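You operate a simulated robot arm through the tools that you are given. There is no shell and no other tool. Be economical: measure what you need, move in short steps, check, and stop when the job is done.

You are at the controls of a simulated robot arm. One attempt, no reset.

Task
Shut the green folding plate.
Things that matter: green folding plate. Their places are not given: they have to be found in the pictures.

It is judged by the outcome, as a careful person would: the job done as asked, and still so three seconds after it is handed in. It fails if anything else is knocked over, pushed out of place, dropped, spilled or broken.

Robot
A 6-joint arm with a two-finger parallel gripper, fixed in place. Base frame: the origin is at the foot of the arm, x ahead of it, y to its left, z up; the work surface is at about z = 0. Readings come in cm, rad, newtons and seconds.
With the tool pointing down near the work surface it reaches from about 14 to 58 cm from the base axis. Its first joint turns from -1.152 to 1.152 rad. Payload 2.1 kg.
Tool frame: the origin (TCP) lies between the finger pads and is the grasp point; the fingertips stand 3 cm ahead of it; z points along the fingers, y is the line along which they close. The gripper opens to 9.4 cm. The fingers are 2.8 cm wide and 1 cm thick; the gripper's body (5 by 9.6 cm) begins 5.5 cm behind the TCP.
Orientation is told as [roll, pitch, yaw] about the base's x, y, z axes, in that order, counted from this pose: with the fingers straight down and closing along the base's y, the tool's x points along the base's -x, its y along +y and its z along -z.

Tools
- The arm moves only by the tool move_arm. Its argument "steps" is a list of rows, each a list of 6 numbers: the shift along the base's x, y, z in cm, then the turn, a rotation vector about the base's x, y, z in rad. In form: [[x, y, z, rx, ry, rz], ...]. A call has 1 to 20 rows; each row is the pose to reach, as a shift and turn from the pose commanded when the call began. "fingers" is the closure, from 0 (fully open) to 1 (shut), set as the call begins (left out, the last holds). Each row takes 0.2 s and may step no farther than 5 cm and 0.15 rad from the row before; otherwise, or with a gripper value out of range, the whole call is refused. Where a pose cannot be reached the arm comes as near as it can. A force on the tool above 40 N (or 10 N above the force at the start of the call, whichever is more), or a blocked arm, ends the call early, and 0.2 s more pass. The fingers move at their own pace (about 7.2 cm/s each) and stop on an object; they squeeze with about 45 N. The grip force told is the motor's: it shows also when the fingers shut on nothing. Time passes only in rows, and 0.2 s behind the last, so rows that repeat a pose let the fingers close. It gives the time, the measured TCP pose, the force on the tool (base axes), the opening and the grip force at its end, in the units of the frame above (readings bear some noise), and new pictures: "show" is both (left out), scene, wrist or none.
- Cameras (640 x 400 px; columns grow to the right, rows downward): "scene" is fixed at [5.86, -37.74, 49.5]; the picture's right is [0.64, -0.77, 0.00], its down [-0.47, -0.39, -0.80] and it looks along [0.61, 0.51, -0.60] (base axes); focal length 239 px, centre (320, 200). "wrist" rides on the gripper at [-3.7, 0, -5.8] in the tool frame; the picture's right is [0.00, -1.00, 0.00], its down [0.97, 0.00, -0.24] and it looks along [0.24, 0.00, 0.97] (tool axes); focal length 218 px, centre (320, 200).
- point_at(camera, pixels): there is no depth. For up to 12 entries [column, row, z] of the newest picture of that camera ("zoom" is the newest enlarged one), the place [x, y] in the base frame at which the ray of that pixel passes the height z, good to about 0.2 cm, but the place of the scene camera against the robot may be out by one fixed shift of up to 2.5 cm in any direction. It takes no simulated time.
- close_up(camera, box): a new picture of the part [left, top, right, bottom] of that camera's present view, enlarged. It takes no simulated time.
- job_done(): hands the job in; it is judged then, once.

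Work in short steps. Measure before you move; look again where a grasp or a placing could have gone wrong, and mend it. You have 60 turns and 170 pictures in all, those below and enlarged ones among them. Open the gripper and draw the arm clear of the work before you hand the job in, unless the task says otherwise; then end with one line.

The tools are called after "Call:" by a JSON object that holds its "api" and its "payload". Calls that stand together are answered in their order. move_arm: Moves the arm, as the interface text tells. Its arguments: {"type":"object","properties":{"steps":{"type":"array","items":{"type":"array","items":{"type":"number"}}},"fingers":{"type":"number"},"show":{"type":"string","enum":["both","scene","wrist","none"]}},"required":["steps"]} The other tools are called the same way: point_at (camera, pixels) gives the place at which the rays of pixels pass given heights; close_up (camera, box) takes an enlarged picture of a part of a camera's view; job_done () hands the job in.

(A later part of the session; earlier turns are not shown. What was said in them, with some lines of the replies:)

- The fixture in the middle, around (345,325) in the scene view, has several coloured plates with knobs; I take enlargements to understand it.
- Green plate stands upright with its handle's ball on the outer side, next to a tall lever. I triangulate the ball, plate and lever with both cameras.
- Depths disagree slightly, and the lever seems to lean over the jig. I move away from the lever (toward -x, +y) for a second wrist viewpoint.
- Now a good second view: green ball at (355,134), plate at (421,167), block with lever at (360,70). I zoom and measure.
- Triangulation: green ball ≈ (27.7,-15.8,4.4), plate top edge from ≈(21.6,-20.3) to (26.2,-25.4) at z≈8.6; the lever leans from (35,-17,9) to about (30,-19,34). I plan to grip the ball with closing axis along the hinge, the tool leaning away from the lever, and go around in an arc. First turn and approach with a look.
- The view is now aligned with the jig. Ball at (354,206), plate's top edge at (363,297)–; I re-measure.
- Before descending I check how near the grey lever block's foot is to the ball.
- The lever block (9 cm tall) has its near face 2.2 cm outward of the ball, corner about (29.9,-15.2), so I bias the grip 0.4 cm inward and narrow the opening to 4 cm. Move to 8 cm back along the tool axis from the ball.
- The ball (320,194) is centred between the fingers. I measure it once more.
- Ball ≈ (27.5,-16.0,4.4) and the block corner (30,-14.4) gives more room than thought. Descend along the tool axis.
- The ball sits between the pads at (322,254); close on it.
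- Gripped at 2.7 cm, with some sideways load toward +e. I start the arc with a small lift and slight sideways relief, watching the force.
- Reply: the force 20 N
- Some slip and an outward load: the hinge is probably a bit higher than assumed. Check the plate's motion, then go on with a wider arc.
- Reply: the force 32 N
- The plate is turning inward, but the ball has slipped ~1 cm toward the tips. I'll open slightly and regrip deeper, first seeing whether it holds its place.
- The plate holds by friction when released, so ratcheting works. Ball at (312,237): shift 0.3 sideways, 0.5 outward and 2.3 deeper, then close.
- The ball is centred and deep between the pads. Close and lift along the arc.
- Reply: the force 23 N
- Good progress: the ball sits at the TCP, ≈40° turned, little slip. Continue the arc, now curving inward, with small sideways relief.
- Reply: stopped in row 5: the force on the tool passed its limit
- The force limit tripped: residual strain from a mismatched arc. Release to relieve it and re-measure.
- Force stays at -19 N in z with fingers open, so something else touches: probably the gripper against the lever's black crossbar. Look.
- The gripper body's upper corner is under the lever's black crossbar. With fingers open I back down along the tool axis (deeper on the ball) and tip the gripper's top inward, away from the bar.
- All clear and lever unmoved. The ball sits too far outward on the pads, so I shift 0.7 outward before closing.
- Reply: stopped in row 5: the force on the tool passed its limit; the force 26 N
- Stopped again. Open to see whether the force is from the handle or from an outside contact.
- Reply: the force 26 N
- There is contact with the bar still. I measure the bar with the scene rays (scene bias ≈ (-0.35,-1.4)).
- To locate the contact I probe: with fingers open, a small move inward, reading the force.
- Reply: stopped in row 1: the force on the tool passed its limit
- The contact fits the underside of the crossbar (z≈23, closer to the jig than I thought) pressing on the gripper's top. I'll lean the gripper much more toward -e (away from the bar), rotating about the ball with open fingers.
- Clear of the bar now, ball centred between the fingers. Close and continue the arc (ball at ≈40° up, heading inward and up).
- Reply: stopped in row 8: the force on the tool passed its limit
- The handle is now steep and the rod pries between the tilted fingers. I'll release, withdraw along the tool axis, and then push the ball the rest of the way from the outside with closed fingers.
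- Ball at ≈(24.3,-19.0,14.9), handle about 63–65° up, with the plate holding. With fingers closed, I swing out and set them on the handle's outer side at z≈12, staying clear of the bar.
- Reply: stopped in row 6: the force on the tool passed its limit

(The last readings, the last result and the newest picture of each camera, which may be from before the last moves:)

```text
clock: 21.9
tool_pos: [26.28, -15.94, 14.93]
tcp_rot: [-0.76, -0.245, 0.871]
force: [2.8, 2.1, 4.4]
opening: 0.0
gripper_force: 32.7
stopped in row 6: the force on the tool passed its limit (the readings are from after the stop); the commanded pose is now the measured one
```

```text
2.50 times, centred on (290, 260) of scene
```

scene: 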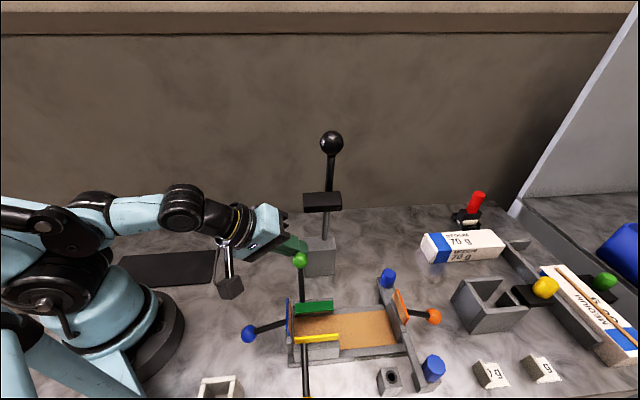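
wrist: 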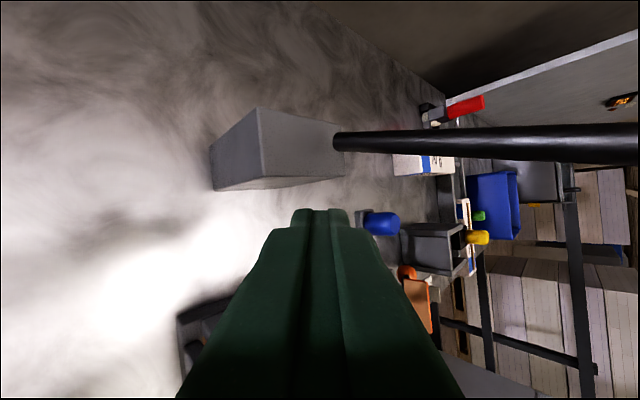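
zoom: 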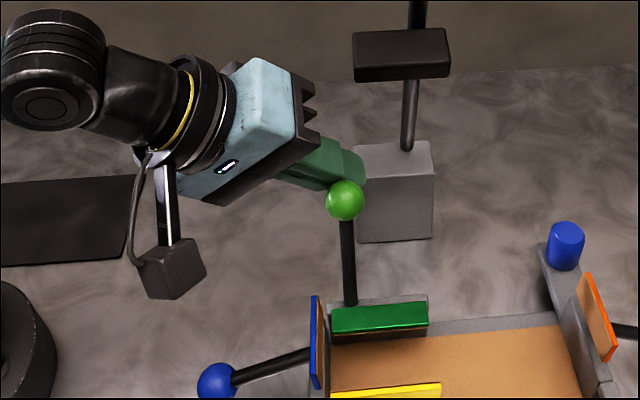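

The fingertips are behind the ball on its outer side (contact there). Push inward from here in small steps.

Call:
{"api": "move_arm", "payload": {"steps": [[-0.37, -0.33, 0.1, 0, 0, 0], [-0.74, -0.67, 0.2, 0, 0, 0], [-1.11, -1.0, 0.3, 0, 0, 0], [-1.48, -1.34, 0.4, 0, 0, 0], [-1.85, -1.67, 0.5, 0, 0, 0]]}}

Call:
{"api": "close_up", "payload": {"camera": "scene", "box": [210, 180, 370, 340]}}

```text
clock: 22.7
tool_pos: [25.49, -16.64, 15.25]
tcp_rot: [-0.757, -0.256, 0.881]
force: [5.3, 12.5, 2.8]
opening: 0.01
gripper_force: 32.9
stopped in row 4: the force on the tool passed its limit (the readings are from after the stop); the commanded pose is now the measured one
```

scene: 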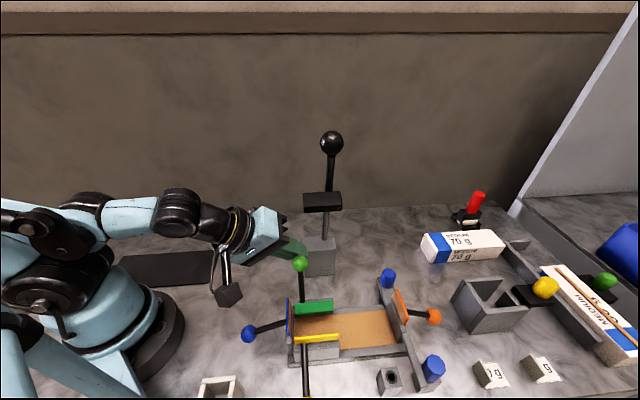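
wrist: 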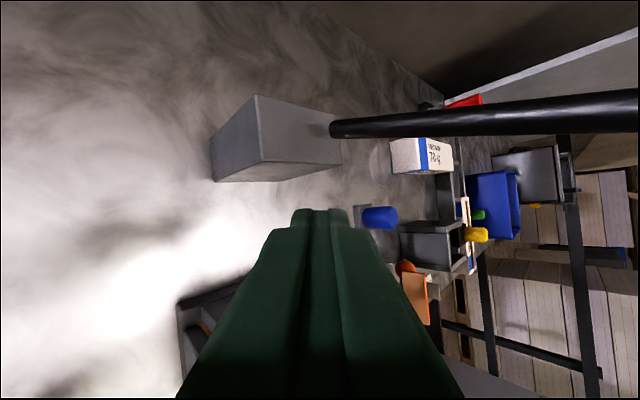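

```text
2.50 times, centred on (290, 260) of scene
```

zoom: 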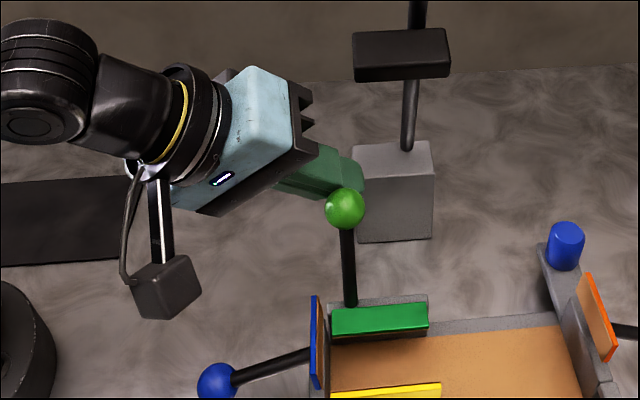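

The ball moved some, then the limit was reached; check whether the plate is already near shut.

Call:
{"api": "close_up", "payload": {"camera": "scene", "box": [275, 280, 345, 330]}}

Call:
{"api": "move_arm", "payload": {"steps": [[-0.1, -0.1, 0.05, 0, 0, 0], [-0.2, -0.2, 0.1, 0, 0, 0], [-0.3, -0.29, 0.1, 0, 0, 0], [-0.4, -0.38, 0.1, 0, 0, 0], [-0.5, -0.47, 0.1, 0, 0, 0], [-0.6, -0.56, 0.1, 0, 0, 0], [-0.7, -0.65, 0.1, 0, 0, 0], [-0.8, -0.74, 0.1, 0, 0, 0]], "show": "scene"}}

Call:
{"api": "close_up", "payload": {"camera": "scene", "box": [275, 280, 345, 330]}}

```text
8.00 times, centred on (310, 305) of scene
```

zoom: 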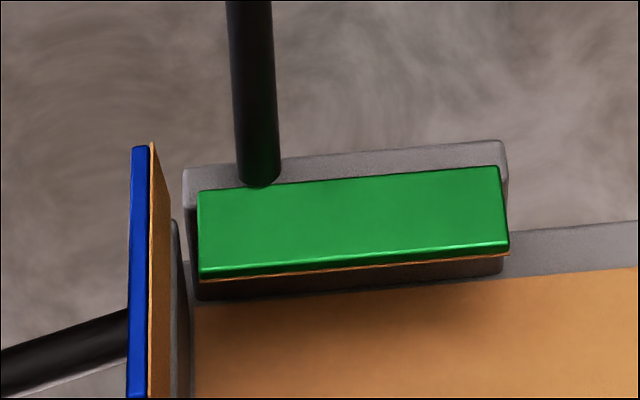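

```text
clock: 23.4
tool_pos: [25.29, -16.53, 15.54]
tcp_rot: [-0.758, -0.262, 0.886]
force: [5.6, 11.2, 5.2]
opening: 0.0
gripper_force: 33.1
stopped in row 3: the force on the tool passed its limit (the readings are from after the stop); the commanded pose is now the measured one
```

scene: 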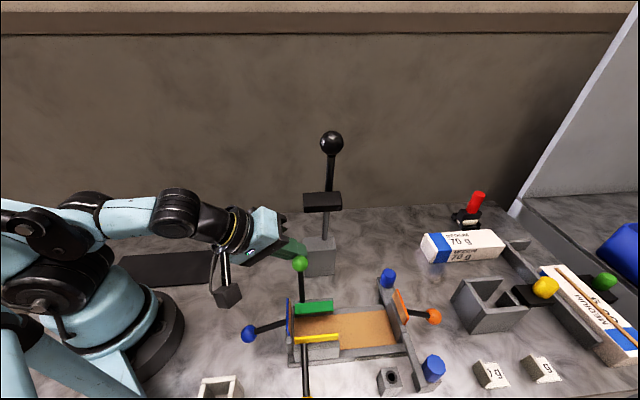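

```text
8.00 times, centred on (310, 305) of scene
```

zoom: 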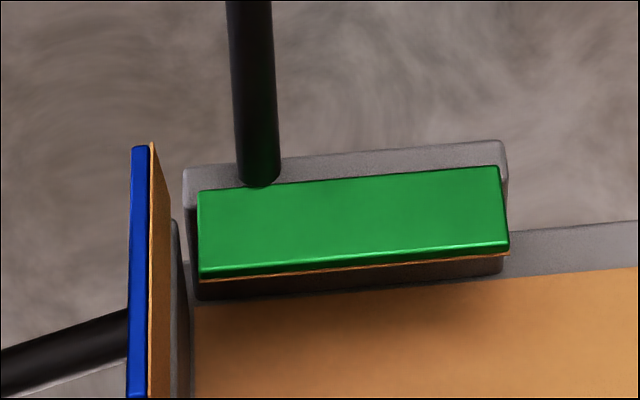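

The plate does not move under ~40 N and looks flat on its wall, perhaps at its stop. I measure its edges and ball.

Call:
{"api": "point_at", "payload": {"camera": "scene", "pixels": [[294.9, 304, 7], [332.8, 301, 7], [295, 314, 7], [333.5, 311, 7], [295, 314, 6], [295, 314, 8], [293.2, 302, 6.5], [333, 298, 6.5], [300, 264, 15], [300, 264, 16]]}}

Call:
{"api": "close_up", "payload": {"camera": "scene", "box": [230, 230, 390, 350]}}

```text
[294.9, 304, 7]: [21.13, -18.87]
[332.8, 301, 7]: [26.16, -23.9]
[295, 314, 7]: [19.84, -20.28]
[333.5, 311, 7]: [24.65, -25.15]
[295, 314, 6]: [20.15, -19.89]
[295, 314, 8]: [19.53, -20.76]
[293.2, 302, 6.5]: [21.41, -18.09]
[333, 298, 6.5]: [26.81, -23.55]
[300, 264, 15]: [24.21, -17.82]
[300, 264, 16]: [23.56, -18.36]
```

```text
3.33 times, centred on (310, 290) of scene
```

zoom: 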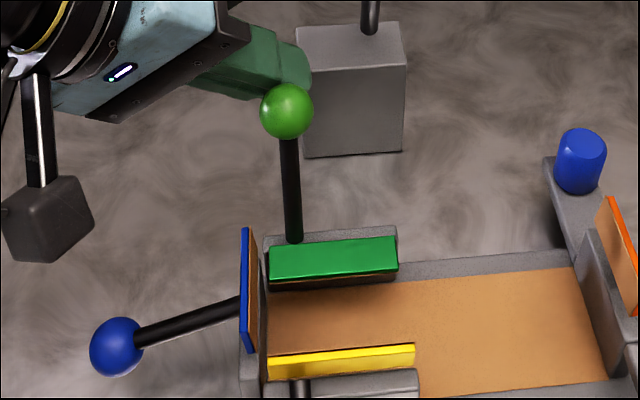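

By projection I suspect the plate may still be ~15–20° up. I back off and look at it from the wrist camera.

Call:
{"api": "move_arm", "payload": {"steps": [[0.4, 0.4, 0, 0, 0, 0], [-1.0, 1.3, 1.4, 0, 0, 0], [-2.5, 2.0, 2.8, 0, 0, 0], [-4.0, 1.6, 3.5, 0, 0, 0], [-6.0, 0.2, 3.5, 0, 0, 0], [-8.0, -1.0, 3.5, 0, 0, 0]]}}

Call:
{"api": "close_up", "payload": {"camera": "wrist", "box": [220, 160, 420, 360]}}

Call:
{"api": "close_up", "payload": {"camera": "scene", "box": [230, 230, 390, 350]}}

```text
clock: 24.8
tool_pos: [19.35, -19.05, 18.55]
tcp_rot: [-0.756, -0.26, 0.884]
force: [0.8, -0.4, -0.6]
opening: 0.0
gripper_force: 33.5
out of reach, approached as far as the arm can: row 3, 4, 5, 6
```

scene: 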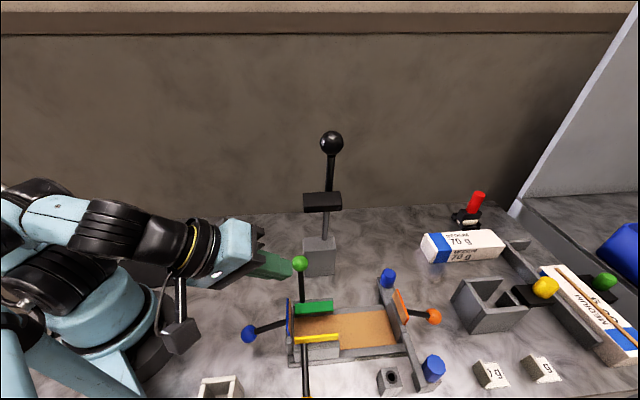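
wrist: 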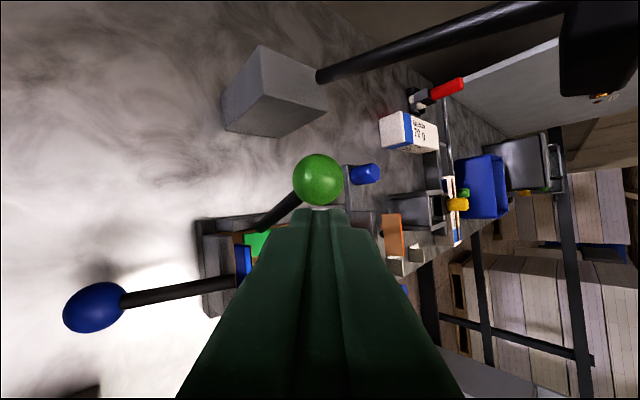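

```text
2.00 times, centred on (320, 260) of wrist
```

zoom: 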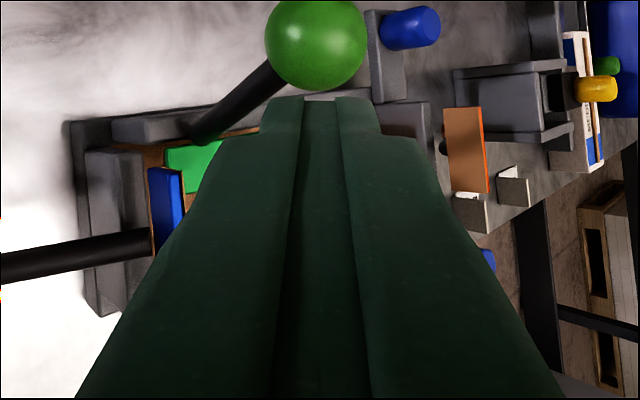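

```text
3.33 times, centred on (310, 290) of scene
```

zoom: 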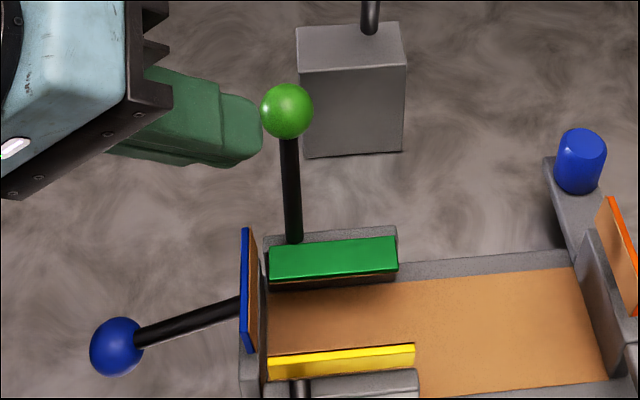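

Reach limit at that lean. I open the fingers and take out most of the lean to get a clearer look at the plate.

Call:
{"api": "move_arm", "payload": {"steps": [[0, 0, 1, 0.11, 0.1, 0], [0, 0.5, 2, 0.22, 0.2, 0], [0, 1, 3, 0.333, 0.3, 0], [0, 1, 3, 0.44, 0.4, 0]], "fingers": 0.2}}

Call:
{"api": "close_up", "payload": {"camera": "wrist", "box": [220, 200, 420, 400]}}

```text
clock: 25.8
tool_pos: [19.25, -18.07, 21.69]
tcp_rot: [-0.139, -0.295, 0.707]
force: [0.4, 0.0, -0.1]
opening: 7.51
gripper_force: 0.1
```

scene: 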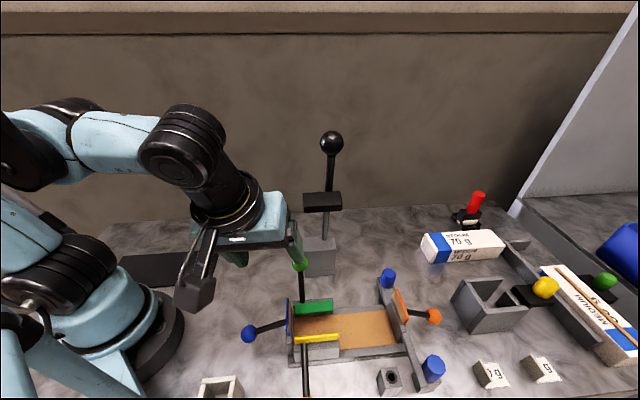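
wrist: 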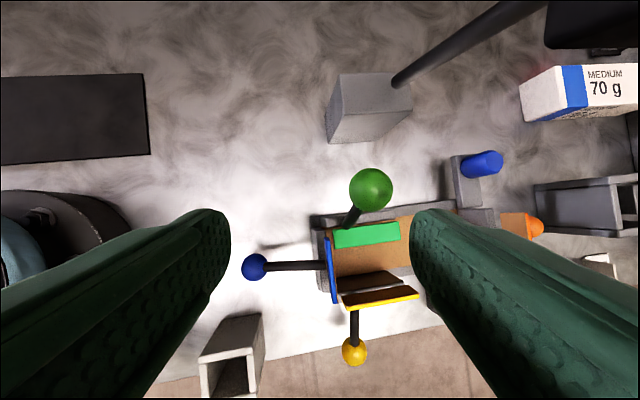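

```text
2.00 times, centred on (320, 300) of wrist
```

zoom: 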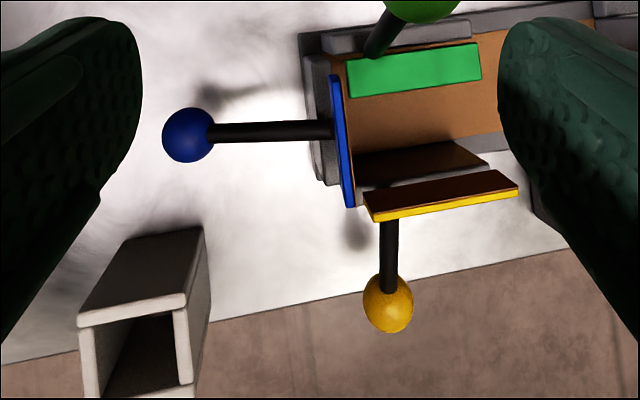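

A clear view now. Triangulate plate corners: outer (333.5,231)/(399,221.5), inner (333.5,248.5)/(400.5,240), and ball (371,189).

Call:
{"api": "point_at", "payload": {"camera": "wrist", "pixels": [[333.5, 231, 6], [333.5, 231, 8], [333.5, 248.5, 6], [333.5, 248.5, 8], [400.5, 240, 6], [400.5, 240, 8], [399, 221.5, 6], [399, 221.5, 8], [371, 189, 14], [371, 189, 15], [371, 189, 16], [371, 189, 13]]}}

Call:
{"api": "point_at", "payload": {"camera": "scene", "pixels": [[294.9, 304, 6], [294.9, 304, 8], [295, 314, 6], [295, 314, 8], [333.5, 311, 6], [333.5, 311, 8], [332.8, 301, 6], [332.8, 301, 8], [300, 263.5, 14], [300, 263.5, 15], [300, 263.5, 16], [300, 263.5, 13]]}}

```text
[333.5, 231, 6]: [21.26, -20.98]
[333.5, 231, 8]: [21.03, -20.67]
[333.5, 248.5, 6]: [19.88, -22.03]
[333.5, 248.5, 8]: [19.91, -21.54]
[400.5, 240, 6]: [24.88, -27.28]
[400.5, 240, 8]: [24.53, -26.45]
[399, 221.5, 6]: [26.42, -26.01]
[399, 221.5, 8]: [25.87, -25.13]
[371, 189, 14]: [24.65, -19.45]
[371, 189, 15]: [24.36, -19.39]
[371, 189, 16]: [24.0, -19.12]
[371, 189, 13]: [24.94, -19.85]
```

```text
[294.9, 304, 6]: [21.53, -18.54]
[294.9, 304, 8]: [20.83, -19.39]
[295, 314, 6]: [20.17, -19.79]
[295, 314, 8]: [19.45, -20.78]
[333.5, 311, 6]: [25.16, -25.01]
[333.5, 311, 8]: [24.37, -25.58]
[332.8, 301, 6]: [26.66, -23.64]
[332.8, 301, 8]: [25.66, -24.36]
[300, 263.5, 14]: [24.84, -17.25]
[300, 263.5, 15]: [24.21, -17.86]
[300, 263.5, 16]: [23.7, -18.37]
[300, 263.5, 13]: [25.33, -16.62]
```

Edges: with the scene bias both inner and outer edges come out at z≈7.2–7.5, so the plate seems flat (handle turned ≈87°). To be sure, I'll press down gently on the plate's inner edge with closed fingertips; first move above it, clear of the ball.

Call:
{"api": "move_arm", "payload": {"steps": [[-0.4, -1.7, -0.8, 0, 0, 0], [-0.7, -3.4, -1.7, 0, 0, 0], [1.0, -4.7, -2.2, 0, 0, 0], [2.7, -5.9, -2.7, 0, 0, 0], [3.6, -5.9, -4.7, 0, 0, 0], [4.1, -5.9, -6.7, 0, 0, 0], [4.1, -5.9, -8.7, 0, 0, 0]], "fingers": 1}}

Call:
{"api": "close_up", "payload": {"camera": "scene", "box": [230, 220, 390, 350]}}

```text
clock: 27.4
tool_pos: [23.44, -24.01, 12.99]
tcp_rot: [-0.139, -0.295, 0.708]
force: [0.0, -0.2, -0.8]
opening: 0.0
gripper_force: 33.2
```

scene: 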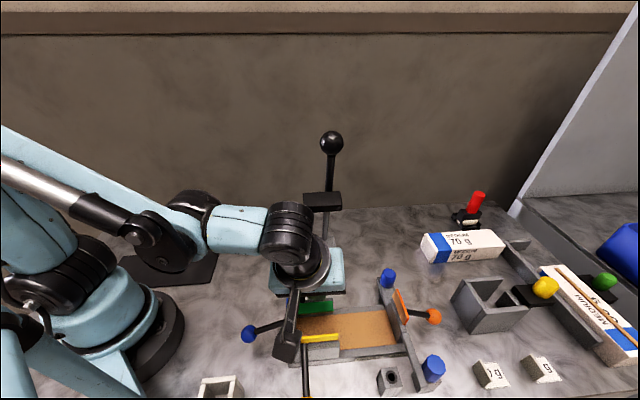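
wrist: 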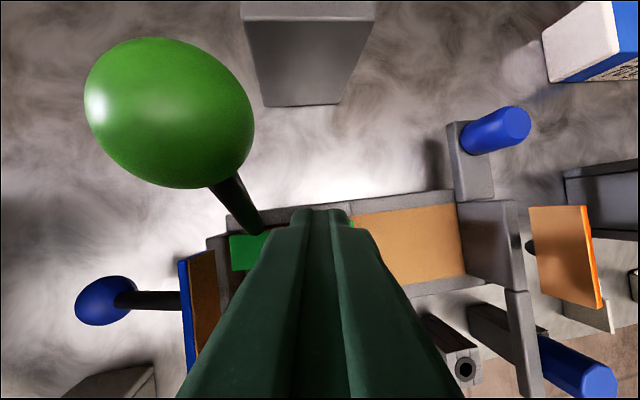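

```text
3.08 times, centred on (310, 285) of scene
```

zoom: 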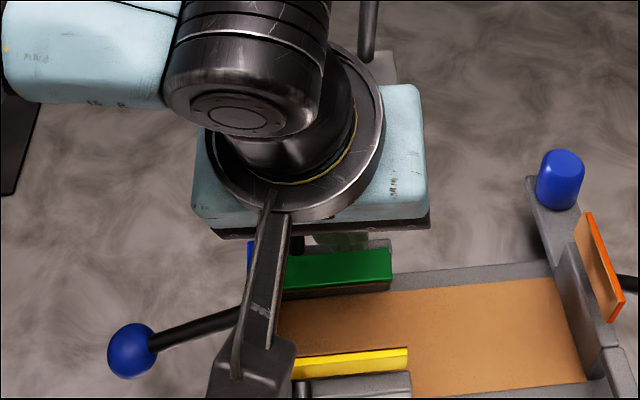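

Fingertips are above the plate, all clear. Descend slowly until contact, expected near TCP z≈10.8 if flat.

Call:
{"api": "move_arm", "payload": {"steps": [[0, 0, -0.4, 0, 0, 0], [0, 0, -0.8, 0, 0, 0], [0, 0, -1.1, 0, 0, 0], [0, 0, -1.4, 0, 0, 0], [0, 0, -1.6, 0, 0, 0], [0, 0, -1.8, 0, 0, 0], [0, 0, -2.0, 0, 0, 0], [0, 0, -2.2, 0, 0, 0], [0, 0, -2.4, 0, 0, 0], [0, 0, -2.6, 0, 0, 0]]}}

Call:
{"api": "close_up", "payload": {"camera": "scene", "box": [230, 220, 390, 350]}}

```text
clock: 29.3
tool_pos: [23.28, -24.02, 10.79]
tcp_rot: [-0.137, -0.298, 0.706]
force: [-2.9, 1.2, 16.3]
opening: 0.0
gripper_force: 33.0
stopped in row 9: the force on the tool passed its limit (the readings are from after the stop); the commanded pose is now the measured one
```

scene: 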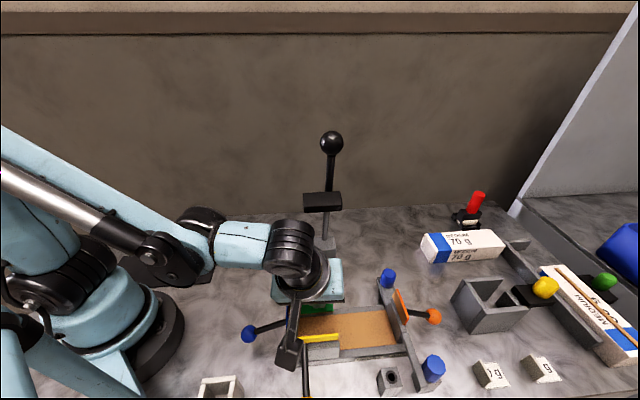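
wrist: 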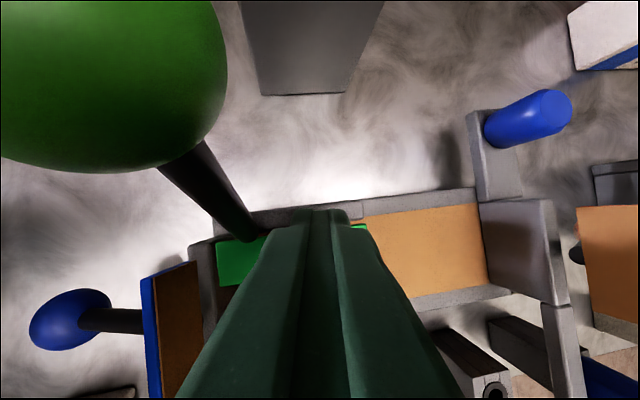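

```text
3.08 times, centred on (310, 285) of scene
```

zoom: 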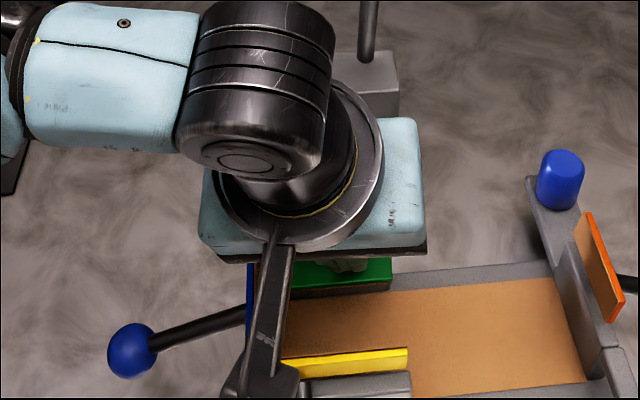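

Contact came at TCP z≈10.8 (tip ≈7.4) and held 40 N: the plate is flat at its stop. Retract by the reverse path.

Call:
{"api": "move_arm", "payload": {"steps": [[0.1, 0, 2.2, 0, 0, 0], [0.1, 0, 5, 0, 0, 0], [-1.4, 0, 8, 0, 0, 0], [-3.1, 1.2, 8.6, 0, 0, 0], [-4.8, 2.5, 9.2, 0, 0, 0], [-5.0, 5, 10.5, 0, 0, 0], [-5.0, 9, 12, 0, 0, 0], [-4.0, 13, 13, 0, 0, 0]], "fingers": 1}}

Call:
{"api": "move_arm", "payload": {"steps": [[0, 1, 1, 0, 0, 0], [0, 2, 2, 0, 0, 0]], "fingers": 0}}

Call:
{"api": "close_up", "payload": {"camera": "scene", "box": [230, 220, 390, 350]}}

```text
clock: 31.1
tool_pos: [19.35, -11.11, 23.9]
tcp_rot: [-0.137, -0.296, 0.709]
force: [0.5, 0.2, -0.5]
opening: 0.0
gripper_force: 33.2
```

scene: 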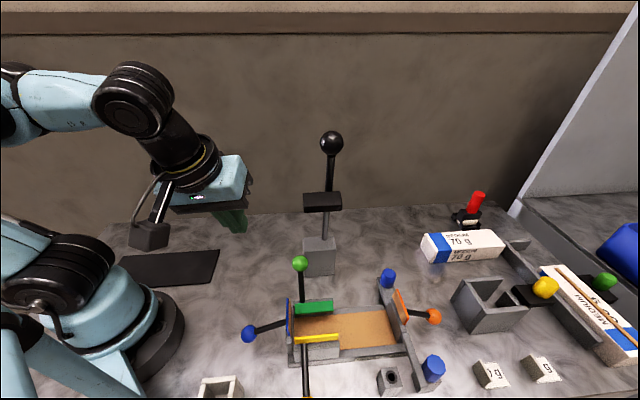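
wrist: 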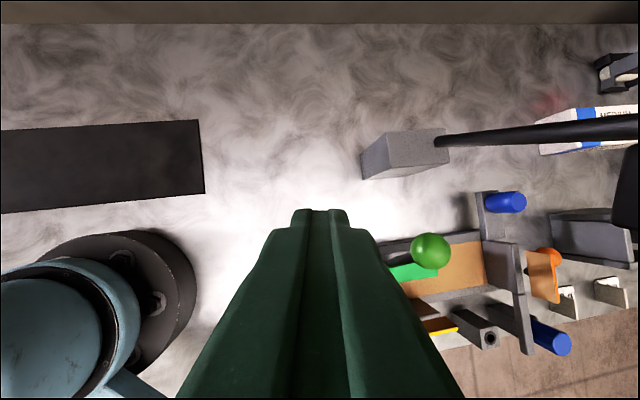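

```text
clock: 31.7
tool_pos: [19.22, -9.01, 25.92]
tcp_rot: [-0.137, -0.3, 0.709]
force: [0.2, 0.0, -1.0]
opening: 8.19
gripper_force: 0.0
```

scene: 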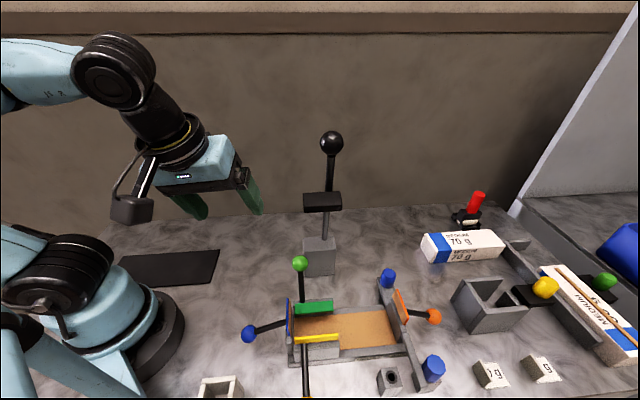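
wrist: 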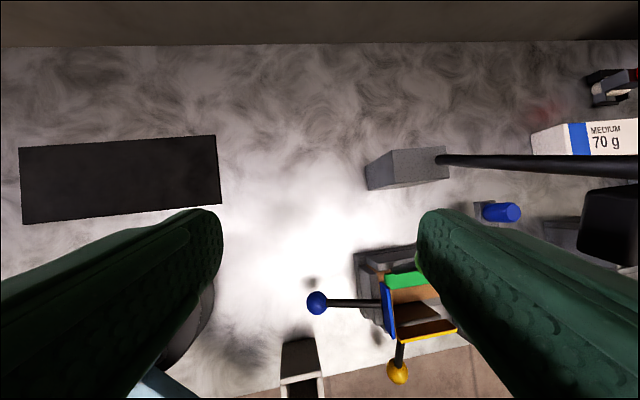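

```text
3.08 times, centred on (310, 285) of scene
```

zoom: 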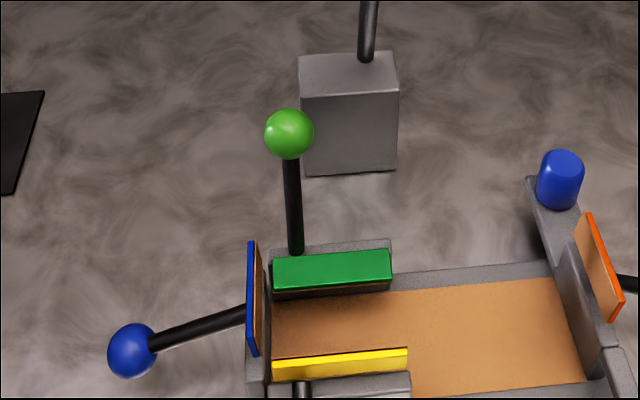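

The plate lies flat and stays in place, its handle at (299,263). The other plates, the lever and the loose objects look unmoved, and the arm is clear with the gripper open, so I hand in.

Call:
{"api": "job_done", "payload": {}}

```text
The job is handed in.
```

The green folding plate is shut: it lies flat, and it did not give when I pushed on it to the 40 N limit. On the way the gripper pressed against the underside of the tall lever's crossbar twice (about 20–25 N at the readings). The lever and everything else look unmoved in the pictures.
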